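You operate a simulated robot arm through the tools that you are given. There is no shell and no other tool. Be economical: measure what you need, move in short steps, check, and stop when the job is done.

The job below is to be done with a simulated robot arm. You get a single attempt, and the scene is never put back.

JOB
Put the teal ring from the table top on the mixing bench top and the yellow ring on the top of the chiller. Press the pump run button to switch it off. Turn the left pump dial to 4. Fetch the wash bottle that says "P3" from the shelf over the drum and stand it on the bench in front of the water unit. Switch the water unit switch off. Open the spectrometer drawer, put the burner tube that says "95" from the grey block on the front strip of the spectrometer top and shut the drawer again. Any order will do. Set down upright: wash bottle.

The check looks at the end state, three seconds after you hand in, the way a careful person would. Anything else that was tipped, shoved, dropped, spilled or broken makes it a failure.

ROBOT AND FRAMES
A 6-joint arm with a two-finger gripper on a trunk, on a base that drives. Base frame: it is fixed to the floor where the robot stands at the start and does not move with it; the origin is under the middle of the robot, x ahead of it, y to its left, z up. Lengths are in m, angles in rad, forces in N, time in s.
With the tool pointing down near the work surface it reaches from about 0.3 to 0.84 m from the robot's upright axis, wherever it stands. Its first joint turns from -2.897 to 2.897 rad. Places, roughly: bench in front of the water unit (38x25 cm) [1.28, -2.24, 0.88]; burner tube [3, 1.75, 0.75]; front strip of the spectrometer top (34x18 cm) [2.94, 1.88, 1.38]; left pump dial [2, 1.9, 1.1]; mixing bench top [3.6, -1, 0.9]; pump run button [2.3, 1.7, 1.1]; ring [0.5, -0.5, 1]; spectrometer drawer [3, 1.9, 0.7]; top of the chiller (18x22 cm) [-0.94, -0.26, 0.64]; wash bottle [0.75, -2.75, 1.25]; water unit switch [1.1, -2.5, 1.3]. Payload 2.45 kg.
The tool frame sits at the grasp point between the pads (the TCP): z along the fingers, y along the line on which they close. The tips reach 0.02 m beyond it. The gripper opens to 0.14 m. The gripper's body begins 0.168 m behind the TCP.
Orientation is told as [roll, pitch, yaw] about the base's x, y, z axes, in that order, counted from this pose: with the fingers straight down and closing along the base's y, the tool's x points along the base's -x, its y along +y and its z along -z.

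CONTROLS
- The arm moves only by the tool jog_arm. Its argument "moves" is text: rows parted by semicolons, each of 6 numbers parted by spaces: the shift along the base's x, y, z in m, then the turn, a rotation vector about the base's x, y, z in rad. In form: x y z rx ry rz; .... A call has 1 to 10 rows; each row is the pose to reach, as a shift and turn from the pose commanded when the call began. "jaw" is the finger opening in m, from 0 to 0.14, set as the call begins (left out, the last holds). Each row takes 0.2 s and may step no farther than 0.05 m and 0.15 rad from the row before; otherwise, or with a gripper value out of range, the whole call is refused. A pose out of reach is approached as far as the arm can. The call stops where the force on the tool passes 40 N (or 10 N more than at its start, if that is more) or the arm is blocked; 0.2 s more then pass. Each finger travels about 0.045 m/s and halts on what it meets, pressing with about 41 N; the grip force reading is that of the motor and also rises with nothing between the fingers. The clock runs only during rows and for 0.2 s after the last one: add rows that repeat a pose to give the fingers time. The reply holds the time, the measured pose of the TCP, the force on the tool along the base axes, the opening and the grip force, in the units named above and with some noise, with the torque about the TCP (base axes, N m) and any sound that the robot's microphone picked up.
- Cameras (640 x 400 px; columns grow to the right, rows downward): "scene" is now at [0.0083, 0.0655, 1.8178]; the picture's right is [-1.00, -0.07, 0.00], its down [-0.06, 0.88, -0.47] and it looks along [0.03, -0.47, -0.88] (base axes); focal length 268 px, centre (320, 200). "wrist" rides on the gripper at [0.078, 0.011, -0.209] in the tool frame; the picture's right is [-0.14, 0.99, 0.00], its down [-0.92, -0.13, -0.37] and it looks along [-0.37, -0.05, 0.93] (tool axes); focal length 280 px, centre (320, 200). There is no depth. A picture from a camera that has moved, and an enlarged one, comes with that camera's place and axes in the base frame and with its lens. The place of the scene camera against the robot may be out by one fixed shift of up to 0.025 m in any direction.
- grab_frame(camera): a new picture of that camera. It takes no simulated time.
- slide_trunk(by): slides the trunk up (or, below 0, down) by that many m; the arm and the scene camera ride with it, the base frame stays. It gives what a move gives, with no picture.
- drive_base(legs): drives the robot by 1 to 6 legs, each [ahead, left, turn to the left] in m, m and rad, along the robot's own axes; the way and the turn of a leg run together, so that a leg with both is an arc; at most 1.5 m and 3.142 rad a leg. The arm and the cameras ride along, it lands a little off, and it stops where it bumps. It gives what a move gives.
- pan_tilt(pan, tilt): turns the head with the scene camera to pan (to the left, within 2.496 rad either way) and tilt (down, from -0.506 to 1.204), counted from straight ahead of the robot. It gives what a move gives.
- inspect(camera, box): a new picture of the part [left, top, right, bottom] of that camera's present view, enlarged. It takes no simulated time.
- finish_job(): hands the job in; it is judged then, once.

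Go step by step. Nothing tells you exact positions but the pictures and the camera data: compare them with the known pose of the tool, close in by small moves and look again before you grip or let go. The budget is 196 turns and 166 pictures, counting those below and the enlarged ones. Unless the task says otherwise, let go and move clear before handing in, and close with one line.

The tools are called after ">>>" by a JSON object that holds its "api" and its "payload". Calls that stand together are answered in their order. jog_arm: Moves the arm, as the interface text tells. Its arguments: {"type":"object","properties":{"moves":{"type":"string"},"jaw":{"type":"number"}},"required":["moves"]} The other tools are called the same way: slide_trunk (by) slides the trunk up or down; drive_base (legs) drives the base; pan_tilt (pan, tilt) turns the head that bears the scene camera; grab_frame (camera) takes a picture; inspect (camera, box) takes an enlarged picture of a part of a camera's view; finish_job () hands the job in.

At the start:

```text
time_s: 0.0
tcp_pos: [0.0373, -0.4904, 1.1512]
tcp_rot: [-0.001, 0.0, -0.001]
force: [-0.2, 0.3, -0.5]
torque: [-0.01, 0.04, -0.02]
finger_gap: 0.1398
grasp_force: 0.1
trunk travel left (down, up): [-0.1, 0.13]
robot x, y, heading: [-0.0024, 0.002, -0.002]
head pan, tilt: [-1.503, 1.08]
```

scene: 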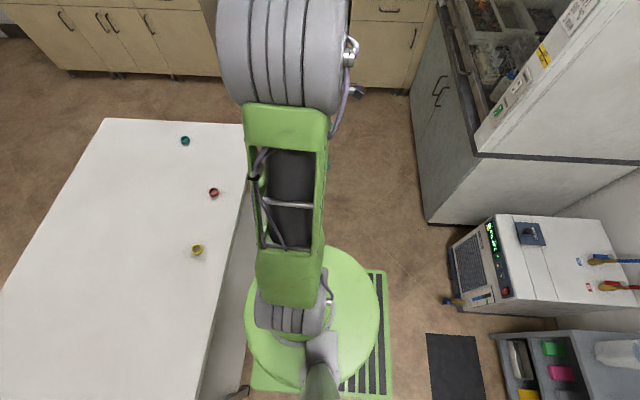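
wrist: 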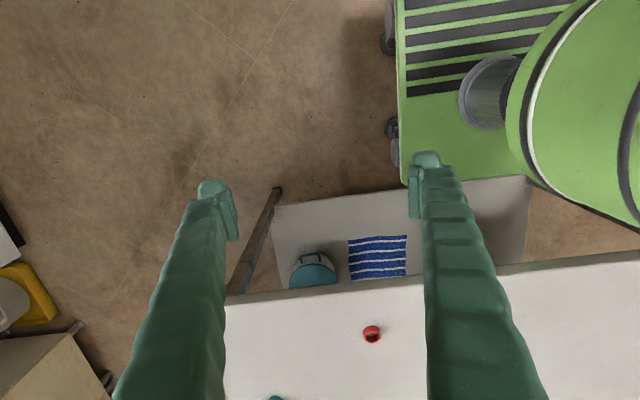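

I see a white table ahead with teal, red and yellow rings (z about 0.88), and the chiller to the right rear. I'll look around before moving.

>>> {"api": "pan_tilt", "payload": {"pan": 0.0, "tilt": 0.4}}

>>> {"api": "grab_frame", "payload": {"camera": "scene"}}

>>> {"api": "pan_tilt", "payload": {"pan": 1.2, "tilt": 0.4}}

>>> {"api": "grab_frame", "payload": {"camera": "scene"}}

>>> {"api": "pan_tilt", "payload": {"pan": -1.2, "tilt": 0.4}}

>>> {"api": "grab_frame", "payload": {"camera": "scene"}}

>>> {"api": "pan_tilt", "payload": {"pan": -2.4, "tilt": 0.7}}

>>> {"api": "grab_frame", "payload": {"camera": "scene"}}

```text
time_s: 1.6
tcp_pos: [0.038, -0.4897, 1.1505]
tcp_rot: [0.0, 0.0, -0.001]
force: [0.7, 0.9, -0.4]
torque: [0.01, -0.05, 0.0]
finger_gap: 0.1398
grasp_force: 0.0
trunk travel left (down, up): [-0.1, 0.13]
robot x, y, heading: [0.0047, -0.0037, 0.002]
head pan, tilt: [0.0, 0.4]
```

```text
163 pictures are left
camera scene: at [0.0965, 0.1297, 1.8734], right [0.0, -1.0, 0.0], down [-0.39, 0.0, -0.92], along [0.92, 0.0, -0.39], focal length 268 px, centre (320, 200)
```

scene: 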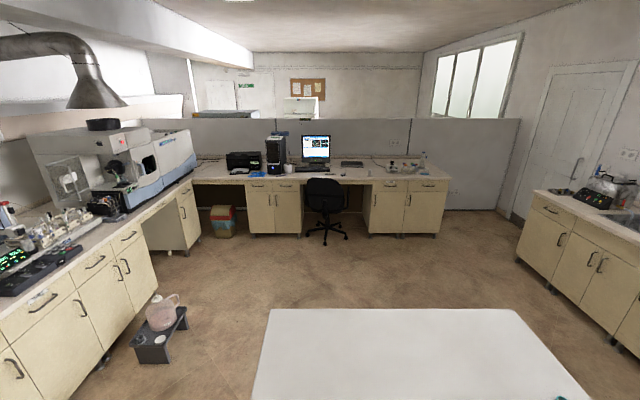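

```text
time_s: 3.0
tcp_pos: [0.0378, -0.4893, 1.1505]
tcp_rot: [0.0, 0.0, 0.0]
force: [0.2, 0.1, 0.0]
torque: [0.02, 0.04, 0.03]
finger_gap: 0.1402
grasp_force: 0.0
trunk travel left (down, up): [-0.1, 0.13]
robot x, y, heading: [0.0024, -0.0015, -0.004]
head pan, tilt: [1.201, 0.4]
```

```text
162 pictures are left
camera scene: at [0.0375, 0.2161, 1.8734], right [0.93, -0.36, 0.0], down [-0.14, -0.36, -0.92], along [0.33, 0.86, -0.39], focal length 268 px, centre (320, 200)
```

scene: 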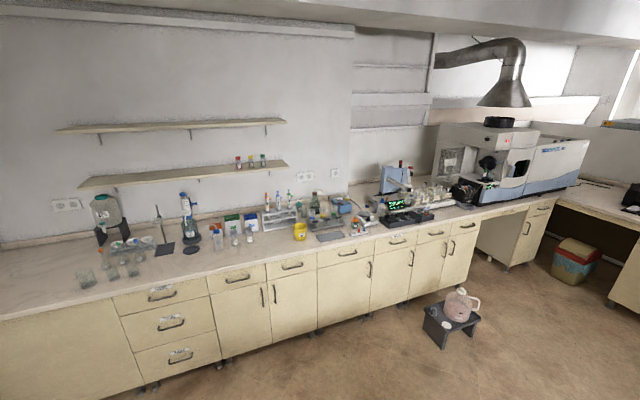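

```text
time_s: 5.2
tcp_pos: [0.0374, -0.4902, 1.15]
tcp_rot: [-0.001, -0.001, 0.0]
force: [0.4, 0.1, -0.2]
torque: [0.06, 0.02, 0.0]
finger_gap: 0.1399
grasp_force: 0.1
trunk travel left (down, up): [-0.1, 0.13]
robot x, y, heading: [-0.0018, 0.0016, 0.004]
head pan, tilt: [-1.201, 0.4]
```

```text
161 pictures are left
camera scene: at [0.0374, 0.0434, 1.8734], right [-0.93, -0.36, 0.0], down [-0.14, 0.36, -0.92], along [0.33, -0.86, -0.39], focal length 268 px, centre (320, 200)
```

scene: 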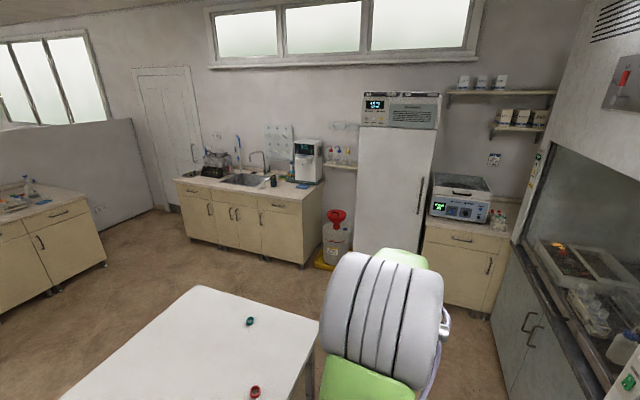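

```text
time_s: 6.6
tcp_pos: [0.038, -0.4888, 1.1495]
tcp_rot: [0.0, 0.0, 0.001]
force: [0.1, 0.5, 0.5]
torque: [0.03, 0.01, 0.04]
finger_gap: 0.1401
grasp_force: 0.0
trunk travel left (down, up): [-0.1, 0.13]
robot x, y, heading: [-0.0008, 0.0022, 0.002]
head pan, tilt: [-2.4, 0.7]
```

```text
160 pictures are left
camera scene: at [-0.0587, 0.0724, 1.8466], right [-0.68, 0.74, 0.0], down [0.47, 0.44, -0.77], along [-0.56, -0.52, -0.64], focal length 268 px, centre (320, 200)
```

scene: 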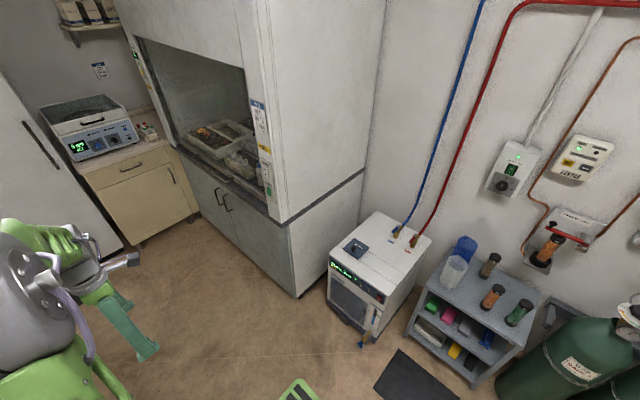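

The surroundings are clear: left bench with pumps and spectrometer, sink and water unit on the right wall, chiller at the right rear. I'll start with the yellow ring near (0.46,-0.19).

>>> {"api": "jog_arm", "payload": {"moves": "0.038 0.027 0 0 0 0; 0.076 0.054 0 0 0 0; 0.114 0.082 0 0 0 0; 0.152 0.109 0 0 0 0; 0.19 0.136 0 0 0 0; 0.228 0.163 0 0 0 0; 0.266 0.19 0 0 0 0; 0.304 0.217 0 0 0 0; 0.342 0.244 0 0 0 0; 0.38 0.272 0 0 0 0"}}

>>> {"api": "pan_tilt", "payload": {"pan": -0.5, "tilt": 1.0}}

>>> {"api": "grab_frame", "payload": {"camera": "wrist"}}

>>> {"api": "grab_frame", "payload": {"camera": "scene"}}

```text
time_s: 8.8
tcp_pos: [0.4212, -0.2182, 1.1499]
tcp_rot: [0.001, -0.002, 0.001]
force: [0.1, 0.3, 0.6]
torque: [-0.01, -0.02, -0.01]
finger_gap: 0.1399
grasp_force: 0.0
trunk travel left (down, up): [-0.1, 0.13]
robot x, y, heading: [0.0005, -0.0004, 0.002]
head pan, tilt: [-2.4, 0.7]
```

```text
time_s: 10.7
tcp_pos: [0.4203, -0.2194, 1.1509]
tcp_rot: [0.0, 0.001, -0.001]
force: [-0.4, 0.1, 0.1]
torque: [0.01, -0.01, -0.01]
finger_gap: 0.1401
grasp_force: 0.0
trunk travel left (down, up): [-0.1, 0.13]
robot x, y, heading: [-0.0038, -0.0036, 0.003]
head pan, tilt: [-0.499, 1.0]
```

```text
159 pictures are left
camera wrist: at [0.3423, -0.2075, 1.3606], right [0.14, 0.99, 0.0], down [0.92, -0.13, 0.37], along [0.37, -0.05, -0.93], focal length 280 px, centre (320, 200)
```

wrist: 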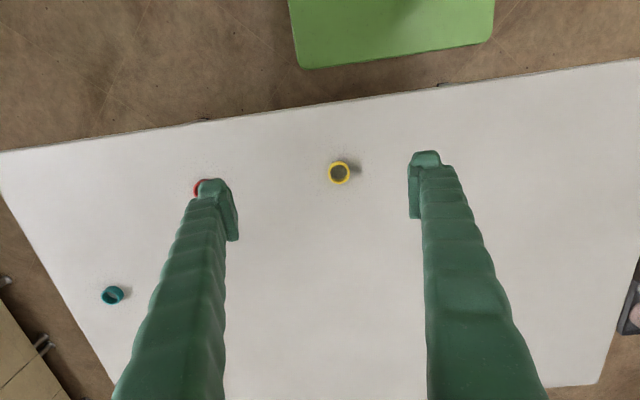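

```text
158 pictures are left
camera scene: at [0.065, 0.0964, 1.8232], right [-0.48, -0.88, 0.0], down [-0.74, 0.4, -0.54], along [0.47, -0.26, -0.84], focal length 268 px, centre (320, 200)
```

scene: 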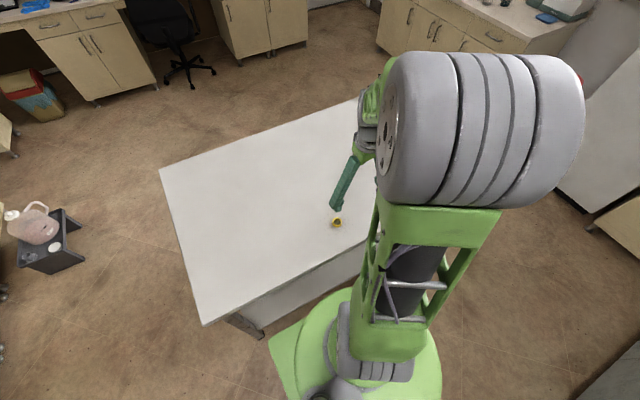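

Yellow ring at about (0.484,-0.193). I'll move over it and lower part way.

>>> {"api": "jog_arm", "payload": {"moves": "0.03 0.01 -0.03 0 0 0; 0.063 0.026 -0.06 0 0 0; 0.063 0.026 -0.11 0 0 0; 0.063 0.026 -0.16 0 0 0; 0.063 0.026 -0.18 0 0 0"}}

>>> {"api": "grab_frame", "payload": {"camera": "wrist"}}

```text
time_s: 11.9
tcp_pos: [0.4821, -0.1926, 0.9686]
tcp_rot: [-0.001, -0.001, 0.0]
force: [-0.1, 0.1, 0.0]
torque: [-0.02, 0.06, 0.03]
finger_gap: 0.1399
grasp_force: 0.1
trunk travel left (down, up): [-0.1, 0.13]
robot x, y, heading: [-0.0003, 0.0043, 0.005]
head pan, tilt: [-0.499, 1.0]
```

```text
157 pictures are left
camera wrist: at [0.4038, -0.1803, 1.1787], right [0.14, 0.99, 0.0], down [0.92, -0.13, 0.37], along [0.37, -0.05, -0.93], focal length 280 px, centre (320, 200)
```

wrist: 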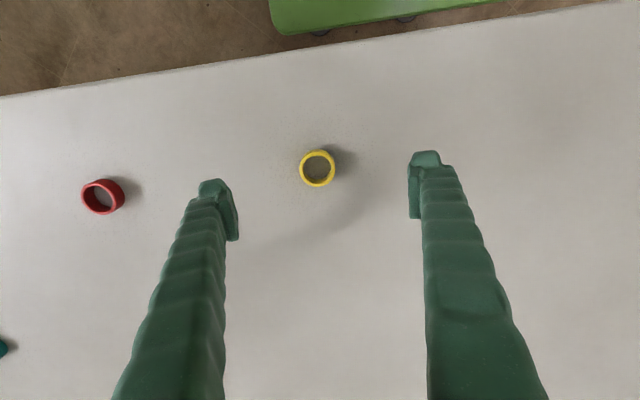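

Triangulation puts the ring at (0.480,-0.193), rim z about 0.90. I'm going down with small final steps, narrowing the jaw.

>>> {"api": "jog_arm", "payload": {"moves": "-0.002 0 -0.03 0 0 0; -0.002 0 -0.05 0 0 0; -0.002 0 -0.06 0 0 0; -0.002 0 -0.06 0 0 0", "jaw": 0.08}}

>>> {"api": "grab_frame", "payload": {"camera": "wrist"}}

```text
time_s: 12.9
tcp_pos: [0.4797, -0.1925, 0.9099]
tcp_rot: [-0.001, 0.002, -0.001]
force: [0.6, 0.0, 0.0]
torque: [0.01, 0.01, 0.0]
finger_gap: 0.0798
grasp_force: 0.1
trunk travel left (down, up): [-0.1, 0.13]
robot x, y, heading: [-0.001, -0.0008, 0.003]
head pan, tilt: [-0.499, 1.0]
```

```text
156 pictures are left
camera wrist: at [0.4022, -0.1813, 1.1195], right [0.14, 0.99, 0.0], down [0.92, -0.13, 0.37], along [0.37, -0.05, -0.93], focal length 280 px, centre (320, 200)
```

wrist: 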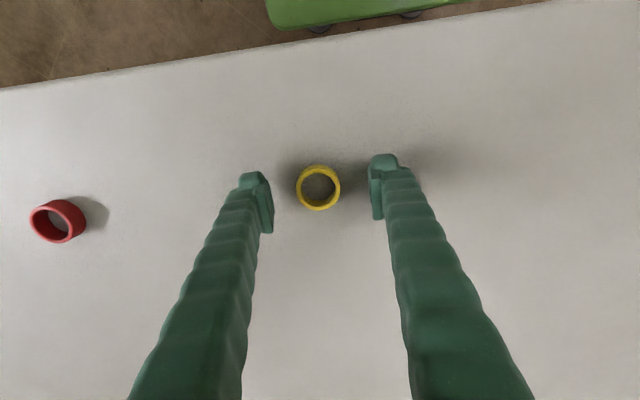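

The ring sits between the fingers. I'll lower in 2–3 mm steps, then close.

>>> {"api": "jog_arm", "payload": {"moves": "0 0 -0.004 0 0 0; 0 0 -0.007 0 0 0; 0 0 -0.010 0 0 0"}}

>>> {"api": "jog_arm", "payload": {"moves": "0 0 0 0 0 0; 0 0 0 0 0 0; 0 0 0 0 0 0; 0 0 0 0 0 0; 0 0 0 0 0 0", "jaw": 0.02}}

>>> {"api": "grab_frame", "payload": {"camera": "wrist"}}

```text
time_s: 13.7
tcp_pos: [0.4792, -0.1926, 0.9003]
tcp_rot: [-0.002, 0.001, -0.001]
force: [0.1, -0.9, 1.4]
torque: [0.04, -0.01, 0.02]
finger_gap: 0.0799
grasp_force: 0.1
trunk travel left (down, up): [-0.1, 0.13]
robot x, y, heading: [0.0016, -0.0002, 0.004]
head pan, tilt: [-0.499, 1.0]
```

```text
time_s: 14.9
tcp_pos: [0.4799, -0.1927, 0.9011]
tcp_rot: [0.0, -0.001, 0.001]
force: [0.1, 0.1, -0.5]
torque: [0.01, 0.0, -0.01]
finger_gap: 0.0329
grasp_force: 40.9
trunk travel left (down, up): [-0.1, 0.13]
robot x, y, heading: [-0.0006, -0.0011, 0.001]
head pan, tilt: [-0.499, 1.0]
```

```text
155 pictures are left
camera wrist: at [0.402, -0.1808, 1.1101], right [0.14, 0.99, 0.0], down [0.92, -0.13, 0.37], along [0.36, -0.05, -0.93], focal length 280 px, centre (320, 200)
```

wrist: 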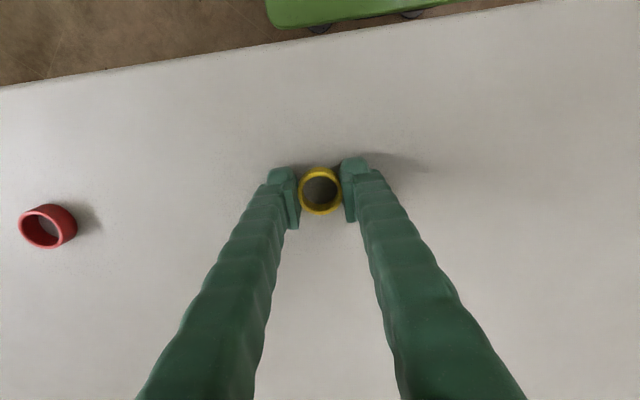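

Ring is gripped (gap 0.033). I'll lift, back away 0.3 m and turn toward the chiller.

>>> {"api": "jog_arm", "payload": {"moves": "0 0 0.05 0 0 0; 0 0 0.1 0 0 0; 0 0 0.15 0 0 0; 0 0 0.2 0 0 0"}}

>>> {"api": "drive_base", "payload": {"legs": [[-0.3, 0, 0], [0, 0, -2.37]]}}

>>> {"api": "pan_tilt", "payload": {"pan": -0.2, "tilt": 0.9}}

>>> {"api": "grab_frame", "payload": {"camera": "scene"}}

>>> {"api": "grab_frame", "payload": {"camera": "wrist"}}

```text
time_s: 15.9
tcp_pos: [0.4776, -0.1889, 1.1025]
tcp_rot: [0.0, -0.001, -0.001]
force: [0.1, 1.4, 0.6]
torque: [-0.03, -0.08, -0.01]
finger_gap: 0.0331
grasp_force: 40.9
trunk travel left (down, up): [-0.1, 0.13]
robot x, y, heading: [0.0014, 0.0, 0.002]
head pan, tilt: [-0.499, 1.0]
```

```text
time_s: 23.5
tcp_pos: [-0.7759, -0.1961, 1.1019]
tcp_rot: [0.0, 0.0, -2.372]
force: [0.6, 0.8, -0.2]
torque: [0.0, 0.03, -0.02]
finger_gap: 0.0326
grasp_force: 41.1
trunk travel left (down, up): [-0.1, 0.13]
robot x, y, heading: [-0.2988, 0.0014, -2.373]
head pan, tilt: [-0.499, 1.0]
```

```text
time_s: 24.3
tcp_pos: [-0.7771, -0.1952, 1.1025]
tcp_rot: [0.0, 0.001, -2.37]
force: [-0.2, 0.4, 0.3]
torque: [0.0, 0.0, 0.01]
finger_gap: 0.0329
grasp_force: 40.7
trunk travel left (down, up): [-0.1, 0.13]
robot x, y, heading: [-0.3011, 0.0003, -2.371]
head pan, tilt: [-0.201, 0.901]
```

```text
154 pictures are left
camera scene: at [-0.2799, -0.1584, 1.8304], right [-0.54, 0.84, 0.0], down [0.66, 0.42, -0.62], along [-0.52, -0.33, -0.78], focal length 268 px, centre (320, 200)
```

scene: 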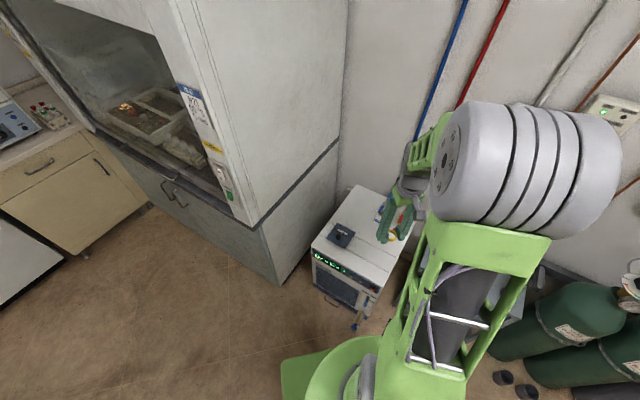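

```text
153 pictures are left
camera wrist: at [-0.7121, -0.149, 1.3112], right [0.59, -0.81, 0.0], down [-0.75, -0.55, 0.37], along [-0.3, -0.22, -0.93], focal length 280 px, centre (320, 200)
```

wrist: 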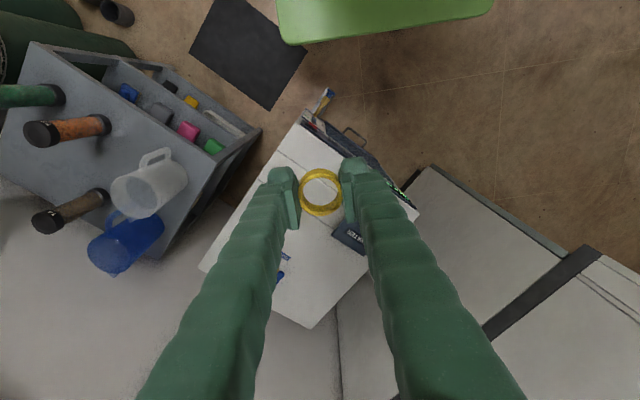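

I'm holding the ring above the chiller, whose free area is around (-0.93,-0.27). I'll move over it and go down part way.

>>> {"api": "jog_arm", "payload": {"moves": "-0.04 -0.02 0 0 0 0; -0.08 -0.04 0 0 0 0; -0.12 -0.058 0 0 0 0; -0.155 -0.075 -0.02 0 0 0; -0.155 -0.075 -0.07 0 0 0; -0.155 -0.075 -0.12 0 0 0; -0.155 -0.075 -0.17 0 0 0; -0.155 -0.075 -0.22 0 0 0; -0.155 -0.075 -0.27 0 0 0; -0.155 -0.075 -0.32 0 0 0"}}

>>> {"api": "grab_frame", "payload": {"camera": "wrist"}}

```text
time_s: 26.5
tcp_pos: [-0.9353, -0.2741, 0.7813]
tcp_rot: [0.002, -0.002, -2.372]
force: [0.0, 0.7, 0.2]
torque: [0.0, -0.04, 0.02]
finger_gap: 0.0324
grasp_force: 41.3
trunk travel left (down, up): [-0.1, 0.13]
robot x, y, heading: [-0.2989, -0.0012, -2.377]
head pan, tilt: [-0.201, 0.901]
```

```text
152 pictures are left
camera wrist: at [-0.8701, -0.2264, 0.9911], right [0.59, -0.81, 0.0], down [-0.75, -0.55, 0.37], along [-0.3, -0.22, -0.93], focal length 280 px, centre (320, 200)
```

wrist: 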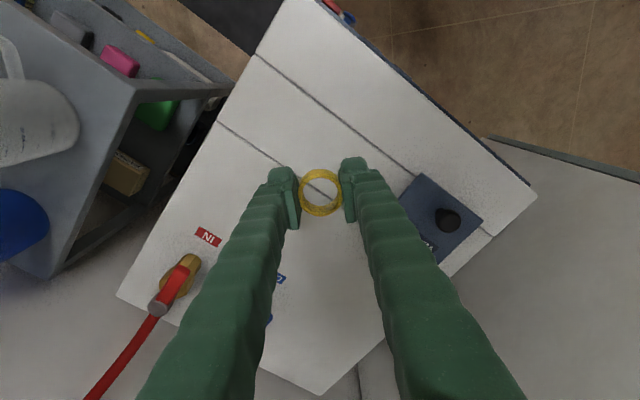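

Position is fine, clear of the knob and hoses. Lowering to contact.

>>> {"api": "jog_arm", "payload": {"moves": "0 0 -0.05 0 0 0; 0 0 -0.095 0 0 0; 0 0 -0.105 0 0 0; 0 0 -0.11 0 0 0; 0 0 -0.115 0 0 0"}}

>>> {"api": "grab_frame", "payload": {"camera": "wrist"}}

```text
time_s: 27.7
tcp_pos: [-0.9316, -0.2715, 0.6668]
tcp_rot: [0.001, 0.001, -2.373]
force: [-0.9, 1.2, 0.1]
torque: [-0.03, -0.01, 0.01]
finger_gap: 0.032
grasp_force: 41.6
trunk travel left (down, up): [-0.1, 0.13]
robot x, y, heading: [-0.2987, -0.0029, -2.375]
head pan, tilt: [-0.201, 0.901]
```

```text
151 pictures are left
camera wrist: at [-0.8672, -0.2239, 0.8757], right [0.59, -0.81, 0.0], down [-0.75, -0.55, 0.37], along [-0.3, -0.22, -0.93], focal length 280 px, centre (320, 200)
```

wrist: 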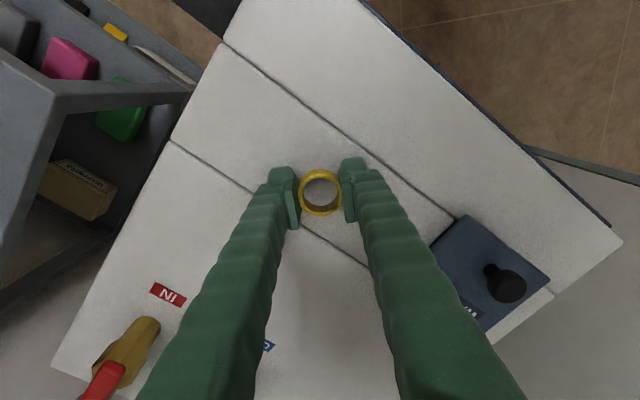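

>>> {"api": "jog_arm", "payload": {"moves": "0 0 -0.003 0 0 0; 0 0 -0.006 0 0 0; 0 0 -0.009 0 0 0; 0 0 -0.012 0 0 0"}}

```text
time_s: 28.8
tcp_pos: [-0.9317, -0.2694, 0.6599]
tcp_rot: [-0.002, -0.002, -2.372]
force: [7.5, 3.8, 23.5]
torque: [0.05, -0.24, 0.03]
finger_gap: 0.0323
grasp_force: 41.1
trunk travel left (down, up): [-0.1, 0.13]
robot x, y, heading: [-0.3041, -0.0009, -2.37]
head pan, tilt: [-0.201, 0.901]
stopped in row 4: the force on the tool passed its limit at 44 N (the readings are from after the stop); the commanded pose is now the measured one
```

Contact was felt at 0.660. Backing off 1 mm, releasing and lifting.

>>> {"api": "jog_arm", "payload": {"moves": "0 0 0.001 0 0 0; 0 0 0.001 0 0 0; 0 0 0.001 0 0 0; 0 0 0.001 0 0 0", "jaw": 0.07}}

>>> {"api": "jog_arm", "payload": {"moves": "0 0 0.05 0 0 0; 0 0 0.1 0 0 0; 0 0 0.15 0 0 0; 0 0 0.2 0 0 0; 0 0 0.25 0 0 0; 0 0 0.3 0 0 0; 0 0 0.35 0 0 0; 0 0 0.4 0 0 0; 0.04 0.02 0.44 0 0 0; 0.08 0.04 0.44 0 0 0"}}

>>> {"api": "grab_frame", "payload": {"camera": "wrist"}}

```text
time_s: 29.8
tcp_pos: [-0.9328, -0.2716, 0.6585]
tcp_rot: [-0.002, -0.005, -2.372]
force: [-7.8, 6.4, 11.1]
torque: [-0.19, -0.12, -0.02]
finger_gap: 0.064
grasp_force: 0.0
trunk travel left (down, up): [-0.1, 0.13]
robot x, y, heading: [-0.3019, -0.0021, -2.373]
head pan, tilt: [-0.201, 0.901]
```

```text
refused: row 9 steps farther than a row can; nothing moved
```

```text
150 pictures are left
camera wrist: at [-0.8684, -0.2249, 0.8683], right [0.59, -0.81, 0.0], down [-0.75, -0.55, 0.37], along [-0.3, -0.22, -0.93], focal length 280 px, centre (320, 200)
```

wrist: 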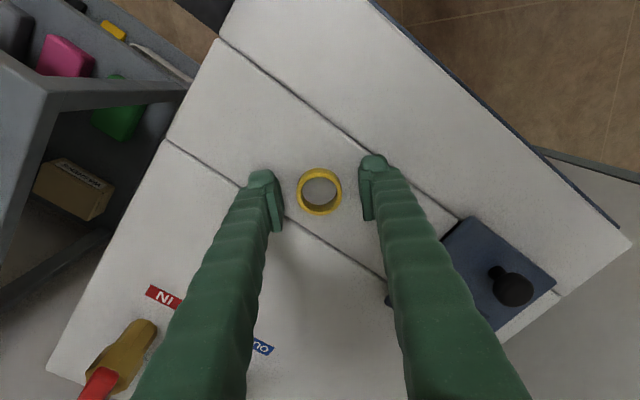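

Ring stands on the chiller. I'll lift, then return to the table for the teal ring.

>>> {"api": "jog_arm", "payload": {"moves": "0 0 0.05 0 0 0; 0 0 0.1 0 0 0; 0 0 0.15 0 0 0; 0 0 0.2 0 0 0; 0 0 0.25 0 0 0; 0 0 0.3 0 0 0; 0 0 0.35 0 0 0; 0 0 0.4 0 0 0; 0 0 0.44 0 0 0"}}

>>> {"api": "grab_frame", "payload": {"camera": "wrist"}}

>>> {"api": "drive_base", "payload": {"legs": [[0, 0, 2.372], [0.3, -0.5, 0]]}}

>>> {"api": "grab_frame", "payload": {"camera": "wrist"}}

```text
time_s: 31.8
tcp_pos: [-0.9325, -0.2703, 1.0977]
tcp_rot: [-0.001, -0.001, -2.371]
force: [-0.1, 0.4, -0.2]
torque: [0.02, 0.01, -0.01]
finger_gap: 0.0701
grasp_force: 0.0
trunk travel left (down, up): [-0.1, 0.13]
robot x, y, heading: [-0.2994, -0.0037, -2.373]
head pan, tilt: [-0.201, 0.901]
```

```text
149 pictures are left
camera wrist: at [-0.8674, -0.2236, 1.3076], right [0.59, -0.81, 0.0], down [-0.75, -0.55, 0.37], along [-0.3, -0.22, -0.93], focal length 280 px, centre (320, 200)
```

wrist: 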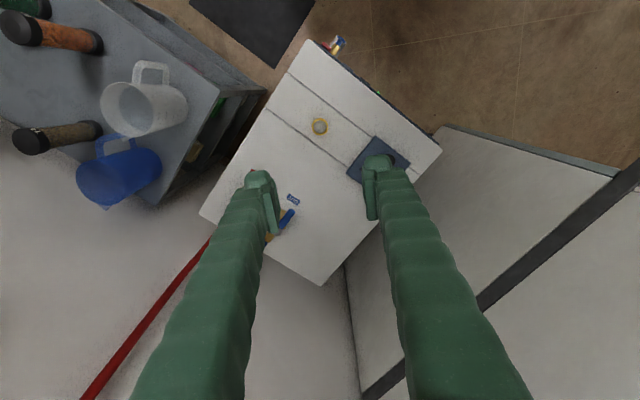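

```text
time_s: 42.1
tcp_pos: [0.5903, -0.8172, 1.0965]
tcp_rot: [0.0, -0.001, -0.069]
force: [-0.3, -0.1, -0.3]
torque: [0.01, -0.01, 0.01]
finger_gap: 0.0701
grasp_force: 0.2
trunk travel left (down, up): [-0.1, 0.13]
robot x, y, heading: [-0.0332, -0.5245, -0.068]
head pan, tilt: [-0.201, 0.901]
```

```text
148 pictures are left
camera wrist: at [0.5133, -0.7996, 1.3066], right [0.21, 0.98, 0.0], down [0.91, -0.19, 0.37], along [0.36, -0.08, -0.93], focal length 280 px, centre (320, 200)
```

wrist: 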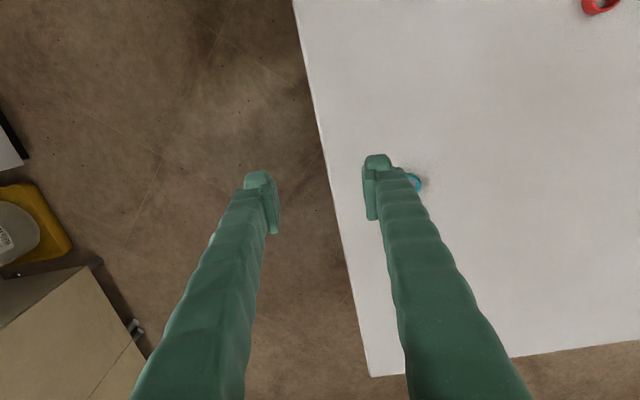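

Teal ring is at about (0.676,-0.689). I'll move over it.

>>> {"api": "jog_arm", "payload": {"moves": "0.025 0.04 0 0 0 0; 0.05 0.08 0 0 0 0; 0.075 0.115 0 0 0 0; 0.085 0.128 -0.04 0 0 0; 0.085 0.128 -0.09 0 0 0; 0.085 0.128 -0.13 0 0 0", "jaw": 0.08}}

>>> {"api": "grab_frame", "payload": {"camera": "wrist"}}

```text
time_s: 43.5
tcp_pos: [0.6746, -0.6879, 0.9661]
tcp_rot: [-0.001, 0.0, -0.069]
force: [-0.6, -0.9, -0.3]
torque: [0.0, 0.05, 0.05]
finger_gap: 0.0799
grasp_force: 0.2
trunk travel left (down, up): [-0.1, 0.13]
robot x, y, heading: [-0.0362, -0.5304, -0.071]
head pan, tilt: [-0.201, 0.901]
```

```text
147 pictures are left
camera wrist: at [0.5976, -0.6707, 1.1758], right [0.21, 0.98, 0.0], down [0.91, -0.19, 0.37], along [0.36, -0.08, -0.93], focal length 280 px, centre (320, 200)
```

wrist: 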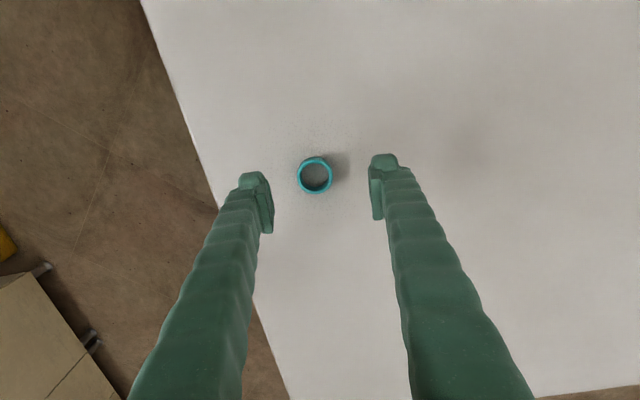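

Small correction, then down and grip.

>>> {"api": "jog_arm", "payload": {"moves": "0.003 -0.006 -0.03 0 0 0; 0.003 -0.006 -0.055 0 0 0; 0.003 -0.006 -0.065 0 0 0"}}

>>> {"api": "jog_arm", "payload": {"moves": "0 0 0 0 0 0; 0 0 0 0 0 0; 0 0 0 0 0 0; 0 0 0 0 0 0; 0 0 0 0 0 0", "jaw": 0.02}}

>>> {"api": "jog_arm", "payload": {"moves": "0 0 0.05 0 0 0; 0 0 0.1 0 0 0; 0 0 0.15 0 0 0; 0 0 0.2 0 0 0; 0 0 0.23 0 0 0"}}

>>> {"api": "grab_frame", "payload": {"camera": "wrist"}}

```text
time_s: 44.3
tcp_pos: [0.6779, -0.696, 0.9026]
tcp_rot: [-0.002, -0.003, -0.069]
force: [0.0, 1.0, 0.1]
torque: [0.01, -0.02, 0.02]
finger_gap: 0.0798
grasp_force: 0.0
trunk travel left (down, up): [-0.1, 0.13]
robot x, y, heading: [-0.0308, -0.5258, -0.072]
head pan, tilt: [-0.201, 0.901]
```

```text
time_s: 45.5
tcp_pos: [0.6772, -0.6949, 0.9032]
tcp_rot: [-0.003, -0.002, -0.069]
force: [-0.8, 0.6, -0.8]
torque: [-0.03, -0.02, -0.01]
finger_gap: 0.0296
grasp_force: 40.5
trunk travel left (down, up): [-0.1, 0.13]
robot x, y, heading: [-0.0328, -0.5257, -0.076]
head pan, tilt: [-0.201, 0.901]
```

```text
time_s: 46.7
tcp_pos: [0.6776, -0.6963, 1.1331]
tcp_rot: [-0.001, -0.002, -0.07]
force: [-0.7, -0.5, -0.3]
torque: [0.02, -0.03, 0.0]
finger_gap: 0.029
grasp_force: 41.2
trunk travel left (down, up): [-0.1, 0.13]
robot x, y, heading: [-0.0308, -0.5299, -0.073]
head pan, tilt: [-0.201, 0.901]
```

```text
146 pictures are left
camera wrist: at [0.6003, -0.6788, 1.3428], right [0.21, 0.98, 0.0], down [0.91, -0.19, 0.37], along [0.36, -0.08, -0.93], focal length 280 px, centre (320, 200)
```

wrist: 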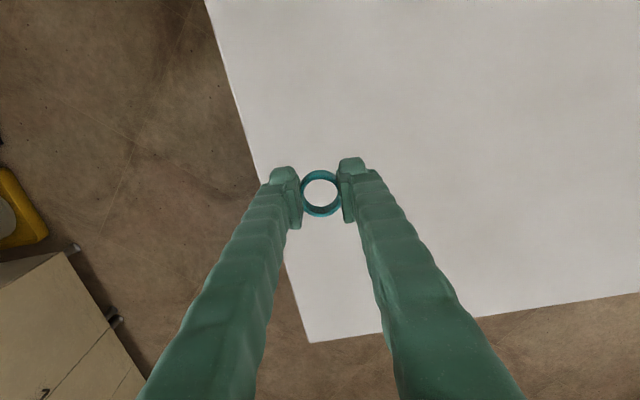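

Ring is held. I'll drive sideways clear of the table, then ahead toward the mixing bench.

>>> {"api": "drive_base", "payload": {"legs": [[0, 0, 0.073], [0, -0.85, 0], [1.3, 0, 0], [1.15, 0, 0]]}}

>>> {"api": "pan_tilt", "payload": {"pan": 0.2, "tilt": 0.6}}

>>> {"api": "grab_frame", "payload": {"camera": "scene"}}

```text
time_s: 66.3
tcp_pos: [3.1028, -1.4861, 1.1323]
tcp_rot: [0.0, -0.002, -0.002]
force: [0.6, -0.5, 0.5]
torque: [0.02, 0.05, 0.03]
finger_gap: 0.0287
grasp_force: 40.8
trunk travel left (down, up): [-0.1, 0.13]
robot x, y, heading: [2.3815, -1.3674, -0.001]
head pan, tilt: [-0.201, 0.901]
```

```text
time_s: 67.2
tcp_pos: [3.1023, -1.4862, 1.1325]
tcp_rot: [-0.001, -0.003, -0.002]
force: [0.5, 0.1, -0.8]
torque: [-0.02, 0.04, 0.01]
finger_gap: 0.029
grasp_force: 40.8
trunk travel left (down, up): [-0.1, 0.13]
robot x, y, heading: [2.3818, -1.365, -0.002]
head pan, tilt: [0.201, 0.6]
```

```text
145 pictures are left
camera scene: at [2.4711, -1.2183, 1.8551], right [0.2, -0.98, 0.0], down [-0.55, -0.11, -0.82], along [0.81, 0.16, -0.57], focal length 268 px, centre (320, 200)
```

scene: 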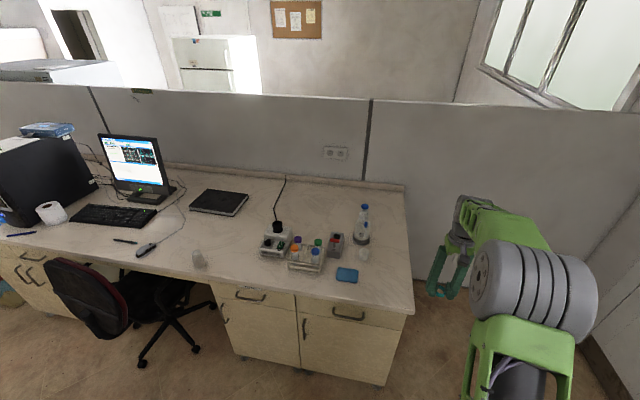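

The mixing bench front edge is at x≈3.16, with a free spot near (3.27,-1.36) clear of the blue pad and flask. I'll retract a little, drive ahead 0.3, then look with the wrist camera.

>>> {"api": "jog_arm", "payload": {"moves": "-0.05 0.02 0 0 0 0; -0.1 0.05 0 0 0 0; -0.13 0.08 0 0 0 0; -0.13 0.126 0 0 0 0"}}

>>> {"api": "drive_base", "payload": {"legs": [[0.3, 0, 0]]}}

>>> {"api": "grab_frame", "payload": {"camera": "wrist"}}

>>> {"api": "grab_frame", "payload": {"camera": "scene"}}

```text
refused: row 1 steps farther than a row can; nothing moved
```

```text
time_s: 69.3
tcp_pos: [3.4047, -1.4821, 1.1336]
tcp_rot: [-0.003, -0.002, 0.003]
force: [0.0, 0.3, -0.4]
torque: [0.0, 0.05, 0.0]
finger_gap: 0.0289
grasp_force: 41.0
trunk travel left (down, up): [-0.1, 0.13]
robot x, y, heading: [2.6814, -1.3657, 0.002]
head pan, tilt: [0.201, 0.6]
```

```text
144 pictures are left
camera wrist: at [3.3261, -1.4704, 1.3418], right [0.13, 0.99, 0.0], down [0.92, -0.12, 0.37], along [0.37, -0.05, -0.93], focal length 280 px, centre (320, 200)
```

wrist: 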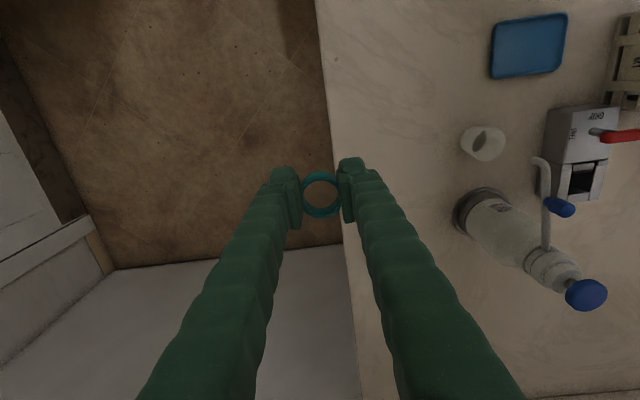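

```text
143 pictures are left
camera scene: at [2.7722, -1.2175, 1.8551], right [0.2, -0.98, 0.0], down [-0.55, -0.11, -0.82], along [0.81, 0.17, -0.57], focal length 268 px, centre (320, 200)
```

scene: 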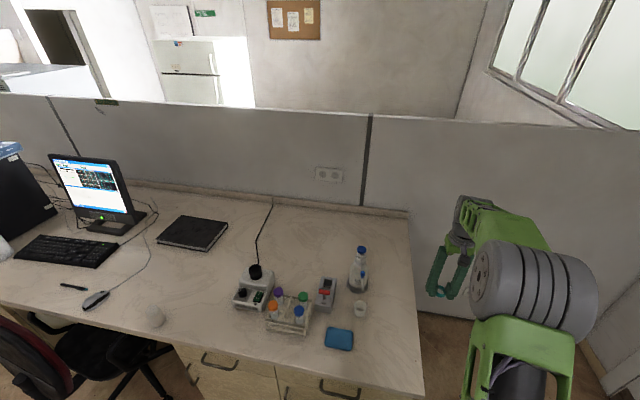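

The spot at (3.30,-1.37) is bare bench. Moving there and lowering.

>>> {"api": "jog_arm", "payload": {"moves": "-0.035 0.03 0 0 0 0; -0.07 0.06 0 0 0 0; -0.1 0.09 0 0 0 0; -0.105 0.112 -0.03 0 0 0; -0.105 0.112 -0.08 0 0 0; -0.105 0.112 -0.13 0 0 0; -0.105 0.112 -0.17 0 0 0; -0.105 0.112 -0.19 0 0 0"}}

>>> {"api": "grab_frame", "payload": {"camera": "wrist"}}

```text
time_s: 71.1
tcp_pos: [3.2976, -1.3718, 0.9435]
tcp_rot: [-0.001, -0.002, 0.004]
force: [-0.5, -0.2, 0.6]
torque: [-0.01, -0.02, -0.01]
finger_gap: 0.0288
grasp_force: 41.6
trunk travel left (down, up): [-0.1, 0.13]
robot x, y, heading: [2.6818, -1.3664, 0.007]
head pan, tilt: [0.201, 0.6]
```

```text
142 pictures are left
camera wrist: at [3.22, -1.3599, 1.1524], right [0.13, 0.99, 0.0], down [0.92, -0.12, 0.37], along [0.37, -0.05, -0.93], focal length 280 px, centre (320, 200)
```

wrist: 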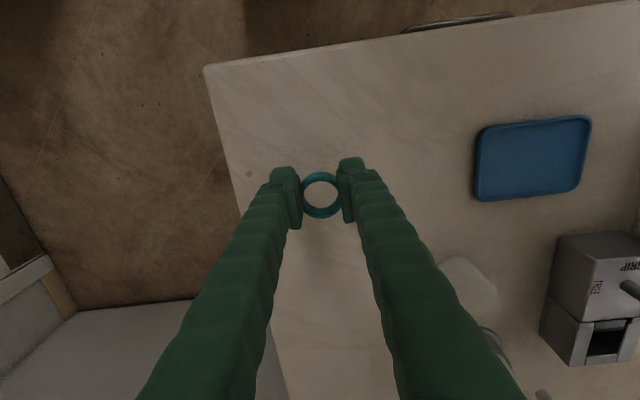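

Well clear of everything. Lowering to contact in small steps.

>>> {"api": "jog_arm", "payload": {"moves": "0 0 -0.01 0 0 0; 0 0 -0.015 0 0 0; 0 0 -0.018 0 0 0; 0 0 -0.021 0 0 0; 0 0 -0.024 0 0 0; 0 0 -0.027 0 0 0; 0 0 -0.030 0 0 0"}}

```text
time_s: 72.7
tcp_pos: [3.2984, -1.3705, 0.9132]
tcp_rot: [0.0, -0.001, 0.003]
force: [-0.2, 0.0, -0.2]
torque: [0.04, 0.02, -0.01]
finger_gap: 0.0288
grasp_force: 40.7
trunk travel left (down, up): [-0.1, 0.13]
robot x, y, heading: [2.68, -1.3661, 0.008]
head pan, tilt: [0.201, 0.6]
```

>>> {"api": "jog_arm", "payload": {"moves": "0 0 -0.003 0 0 0; 0 0 -0.006 0 0 0; 0 0 -0.009 0 0 0; 0 0 -0.012 0 0 0; 0 0 -0.015 0 0 0; 0 0 -0.018 0 0 0"}}

>>> {"api": "grab_frame", "payload": {"camera": "wrist"}}

```text
time_s: 74.1
tcp_pos: [3.2983, -1.3694, 0.9005]
tcp_rot: [-0.002, -0.006, 0.004]
force: [-9.2, -0.4, 20.5]
torque: [0.09, 0.15, 0.02]
finger_gap: 0.0286
grasp_force: 41.4
trunk travel left (down, up): [-0.1, 0.13]
robot x, y, heading: [2.6838, -1.3644, 0.003]
head pan, tilt: [0.201, 0.6]
stopped in row 6: the force on the tool passed its limit at 53 N (the readings are from after the stop); the commanded pose is now the measured one
```

```text
141 pictures are left
camera wrist: at [3.2199, -1.3585, 1.109], right [0.13, 0.99, 0.0], down [0.92, -0.12, 0.38], along [0.37, -0.05, -0.93], focal length 280 px, centre (320, 200)
```

wrist: 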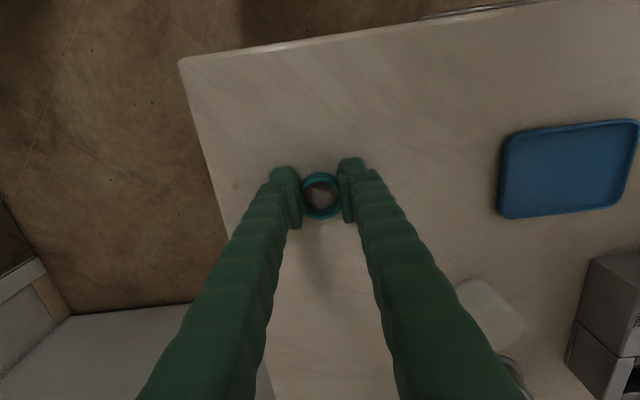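

On the bench. Release and lift.

>>> {"api": "jog_arm", "payload": {"moves": "0 0 0.002 0 0 0; 0 0 0.002 0 0 0; 0 0 0.002 0 0 0; 0 0 0.002 0 0 0", "jaw": 0.07}}

>>> {"api": "jog_arm", "payload": {"moves": "0 0 0.05 0 0 0; 0 0 0.1 0 0 0; 0 0 0.15 0 0 0; 0 0 0.2 0 0 0; 0 0 0.25 0 0 0; -0.05 0 0.25 0 0 0; -0.1 0 0.25 0 0 0; -0.15 0 0.25 0 0 0; -0.2 0 0.25 0 0 0", "jaw": 0.07}}

>>> {"api": "grab_frame", "payload": {"camera": "wrist"}}

>>> {"api": "drive_base", "payload": {"legs": [[-0.6, 0, 0], [0, 0, -1.57]]}}

>>> {"api": "pan_tilt", "payload": {"pan": -0.6, "tilt": 0.35}}

>>> {"api": "grab_frame", "payload": {"camera": "scene"}}

```text
time_s: 75.1
tcp_pos: [3.2998, -1.3693, 0.8991]
tcp_rot: [-0.001, -0.007, 0.003]
force: [0.5, 0.2, 0.1]
torque: [0.0, -0.02, 0.0]
finger_gap: 0.0702
grasp_force: 0.0
trunk travel left (down, up): [-0.1, 0.13]
robot x, y, heading: [2.6808, -1.3664, 0.001]
head pan, tilt: [0.201, 0.6]
```

```text
time_s: 77.1
tcp_pos: [3.0986, -1.3668, 1.1528]
tcp_rot: [-0.001, -0.006, 0.004]
force: [-0.7, -0.6, -0.2]
torque: [-0.01, -0.05, 0.0]
finger_gap: 0.07
grasp_force: 0.1
trunk travel left (down, up): [-0.1, 0.13]
robot x, y, heading: [2.6792, -1.3675, 0.003]
head pan, tilt: [0.201, 0.6]
```

```text
140 pictures are left
camera wrist: at [3.0196, -1.3558, 1.3604], right [0.13, 0.99, 0.0], down [0.92, -0.12, 0.38], along [0.37, -0.05, -0.93], focal length 280 px, centre (320, 200)
```

wrist: 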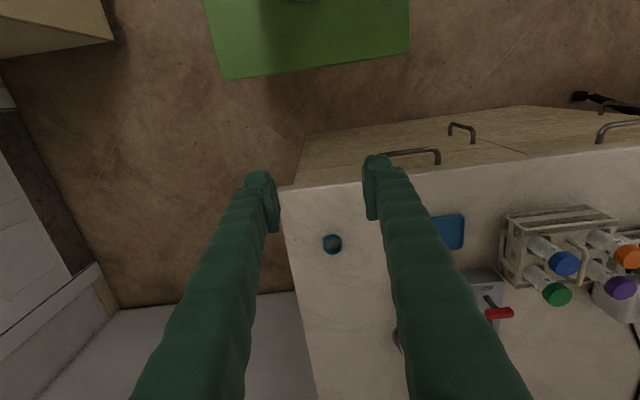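

```text
time_s: 84.3
tcp_pos: [2.0874, -1.7855, 1.1513]
tcp_rot: [-0.003, -0.008, -1.565]
force: [0.4, 0.2, 0.2]
torque: [0.03, 0.03, 0.01]
finger_gap: 0.07
grasp_force: 0.0
trunk travel left (down, up): [-0.1, 0.13]
robot x, y, heading: [2.0886, -1.3683, -1.563]
head pan, tilt: [0.201, 0.6]
```

```text
time_s: 85.4
tcp_pos: [2.0874, -1.7849, 1.1504]
tcp_rot: [-0.001, -0.008, -1.564]
force: [0.3, 0.0, 0.0]
torque: [0.0, 0.01, -0.01]
finger_gap: 0.0701
grasp_force: 0.0
trunk travel left (down, up): [-0.1, 0.13]
robot x, y, heading: [2.0878, -1.3654, -1.563]
head pan, tilt: [-0.6, 0.351]
```

```text
139 pictures are left
camera scene: at [2.1697, -1.4623, 1.8779], right [-0.83, 0.56, 0.0], down [0.19, 0.29, -0.94], along [-0.52, -0.78, -0.34], focal length 268 px, centre (320, 200)
```

scene: 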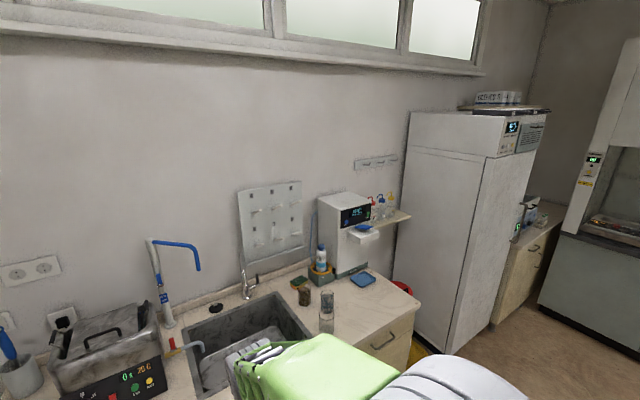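

Teal ring is standing on the mixing bench. The water unit and its side shelf with bottles are ahead right; I'll drive sideways to face them.

>>> {"api": "drive_base", "payload": {"legs": [[0, -1.1, 0]]}}

>>> {"api": "pan_tilt", "payload": {"pan": 0.0, "tilt": 0.5}}

>>> {"api": "grab_frame", "payload": {"camera": "scene"}}

>>> {"api": "inspect", "payload": {"camera": "scene", "box": [220, 60, 460, 210]}}

```text
time_s: 95.4
tcp_pos: [0.9776, -1.7883, 1.1506]
tcp_rot: [-0.001, -0.007, -1.575]
force: [-0.6, 0.4, -0.2]
torque: [-0.01, -0.01, 0.0]
finger_gap: 0.0699
grasp_force: 0.1
trunk travel left (down, up): [-0.1, 0.13]
robot x, y, heading: [0.9836, -1.3676, -1.579]
head pan, tilt: [-0.6, 0.351]
```

```text
time_s: 96.4
tcp_pos: [0.9795, -1.7869, 1.1509]
tcp_rot: [-0.002, -0.008, -1.574]
force: [0.3, -0.2, 0.2]
torque: [-0.02, 0.01, 0.02]
finger_gap: 0.0702
grasp_force: 0.0
trunk travel left (down, up): [-0.1, 0.13]
robot x, y, heading: [0.9849, -1.3675, -1.576]
head pan, tilt: [0.0, 0.499]
```

```text
138 pictures are left
camera scene: at [1.1174, -1.48, 1.8643], right [-1.0, 0.0, 0.0], down [0.0, 0.48, -0.88], along [0.0, -0.88, -0.48], focal length 268 px, centre (320, 200)
```

scene: 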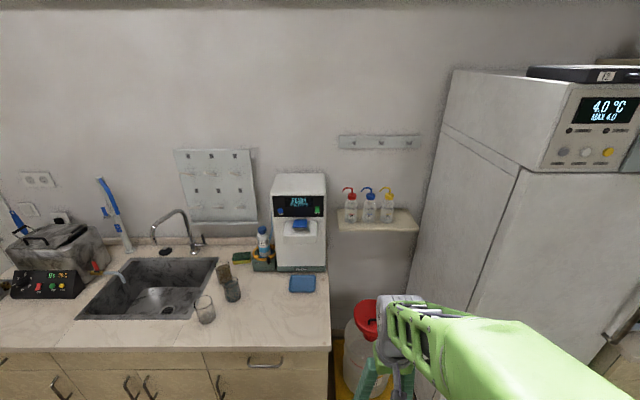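

```text
2.67 times, centred on (340, 135) of scene
camera zoom: at [1.1174, -1.48, 1.8643], right [-1.0, 0.0, 0.0], down [0.0, 0.48, -0.88], along [0.0, -0.88, -0.48], focal length 716 px, centre (267, 373)
```

zoom: 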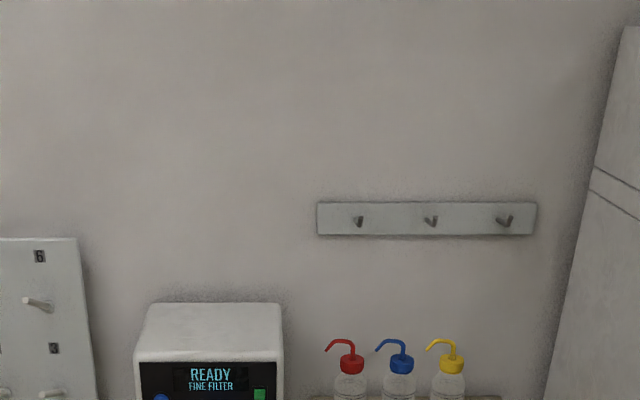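

>>> {"api": "inspect", "payload": {"camera": "scene", "box": [320, 170, 440, 245]}}

>>> {"api": "inspect", "payload": {"camera": "scene", "box": [240, 170, 368, 250]}}

```text
5.33 times, centred on (380, 208) of scene
camera zoom: at [1.1174, -1.48, 1.8643], right [-1.0, 0.0, 0.0], down [0.0, 0.48, -0.88], along [0.0, -0.88, -0.48], focal length 1431 px, centre (0, 160)
```

zoom: 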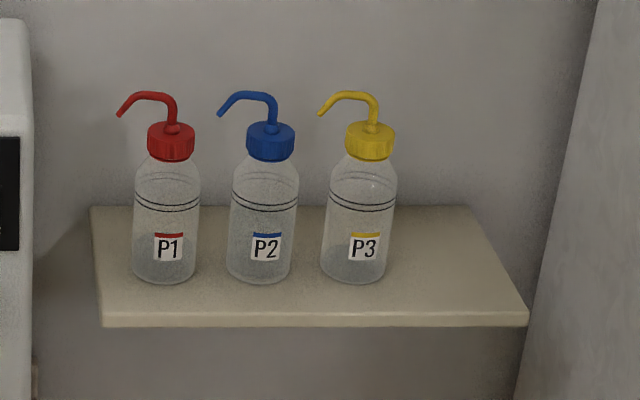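

```text
5.00 times, centred on (304, 210) of scene
camera zoom: at [1.1174, -1.48, 1.8643], right [-1.0, 0.0, 0.0], down [0.0, 0.48, -0.88], along [0.0, -0.88, -0.48], focal length 1342 px, centre (400, 150)
```

zoom: 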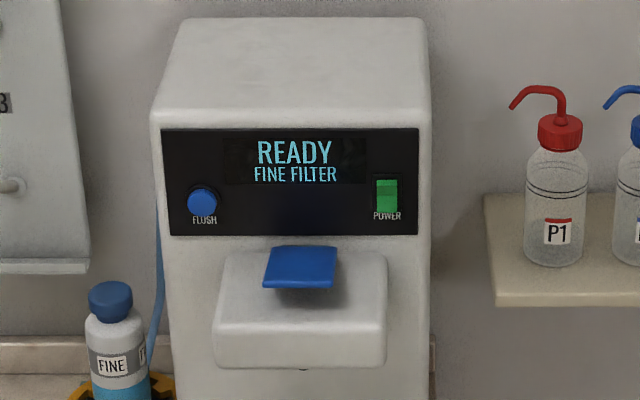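

The bottles are P1, P2, P3 (P3 = yellow cap, x≈0.75), and the switch is the green rocker on the unit. I'll line up with P3 and turn the tool horizontal.

>>> {"api": "drive_base", "payload": {"legs": [[0.15, -0.23, 0]]}}

>>> {"api": "jog_arm", "payload": {"moves": "0 -0.03 0.01 -0.15 0 0; 0 -0.06 0.02 -0.3 0 0; 0 -0.09 0.03 -0.45 0 0; 0 -0.12 0.04 -0.6 0 0; 0 -0.15 0.05 -0.75 0 0; 0 -0.18 0.05 -0.9 0 0; 0 -0.2 0.05 -1.05 0 0; 0 -0.22 0.05 -1.2 0 0; 0 -0.24 0.05 -1.35 0 0; 0 -0.25 0.05 -1.5 0 0", "jaw": 0.1}}

>>> {"api": "grab_frame", "payload": {"camera": "wrist"}}

>>> {"api": "grab_frame", "payload": {"camera": "scene"}}

```text
time_s: 99.0
tcp_pos: [0.7504, -1.937, 1.1506]
tcp_rot: [0.0, -0.007, -1.567]
force: [-0.8, 0.5, 0.7]
torque: [0.02, -0.03, -0.01]
finger_gap: 0.0702
grasp_force: 0.1
trunk travel left (down, up): [-0.1, 0.13]
robot x, y, heading: [0.7544, -1.5197, -1.569]
head pan, tilt: [0.0, 0.499]
```

```text
time_s: 101.2
tcp_pos: [0.7511, -2.2063, 1.195]
tcp_rot: [-0.029, -1.507, -1.543]
force: [0.2, -0.2, 0.5]
torque: [0.03, 0.01, -0.01]
finger_gap: 0.0999
grasp_force: 0.1
out of reach, approached as far as the arm can: row 6, 7, 8, 9, 10
trunk travel left (down, up): [-0.1, 0.13]
robot x, y, heading: [0.7543, -1.519, -1.567]
head pan, tilt: [0.0, 0.499]
```

```text
134 pictures are left
camera wrist: at [0.7631, -1.9916, 1.1302], right [0.99, -0.01, 0.14], down [-0.13, 0.31, 0.94], along [-0.05, -0.95, 0.3], focal length 280 px, centre (320, 200)
```

wrist: 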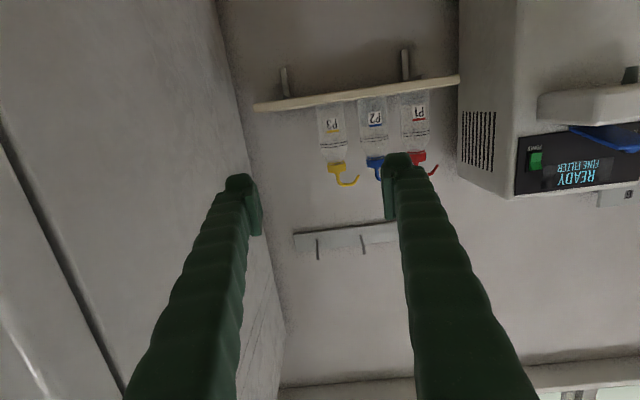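

```text
133 pictures are left
camera scene: at [0.8873, -1.6294, 1.8641], right [-1.0, 0.0, 0.0], down [0.0, 0.48, -0.88], along [0.0, -0.88, -0.48], focal length 268 px, centre (320, 200)
```

scene: 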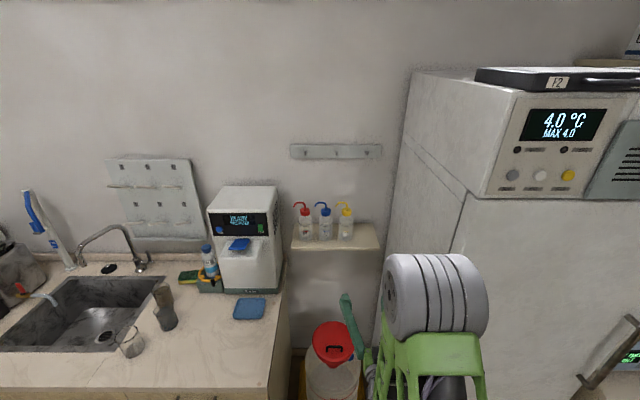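

By triangulation P3 stands at about (0.784,-2.63), base z 1.117, cap z≈1.26. I'll grip its cap from the front; first finish levelling the tool and extend a little.

>>> {"api": "jog_arm", "payload": {"moves": "0.01 -0.04 0.02 0 0 0; 0.02 -0.08 0.04 -0.03 0 0; 0.03 -0.12 0.06 -0.07 0 0", "jaw": 0.08}}

>>> {"api": "drive_base", "payload": {"legs": [[0.15, 0, 0]]}}

>>> {"api": "grab_frame", "payload": {"camera": "wrist"}}

```text
time_s: 102.0
tcp_pos: [0.7802, -2.3258, 1.2536]
tcp_rot: [-2.909, -1.566, 1.337]
force: [-0.1, 0.3, 0.0]
torque: [0.03, 0.0, -0.02]
finger_gap: 0.08
grasp_force: 0.0
trunk travel left (down, up): [-0.1, 0.13]
robot x, y, heading: [0.7542, -1.5173, -1.574]
head pan, tilt: [0.0, 0.499]
```

```text
time_s: 103.4
tcp_pos: [0.7813, -2.4768, 1.2531]
tcp_rot: [-2.788, -1.566, 1.217]
force: [-0.2, 0.2, -0.4]
torque: [-0.03, 0.02, 0.0]
finger_gap: 0.0798
grasp_force: 0.0
trunk travel left (down, up): [-0.1, 0.13]
robot x, y, heading: [0.7528, -1.6725, -1.566]
head pan, tilt: [0.0, 0.499]
```

```text
132 pictures are left
camera wrist: at [0.7925, -2.2673, 1.1747], right [0.99, 0.0, 0.14], down [-0.13, 0.37, 0.92], along [-0.05, -0.93, 0.37], focal length 280 px, centre (320, 200)
```

wrist: 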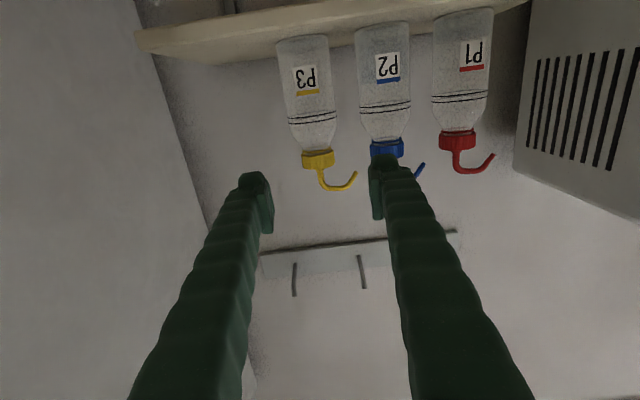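

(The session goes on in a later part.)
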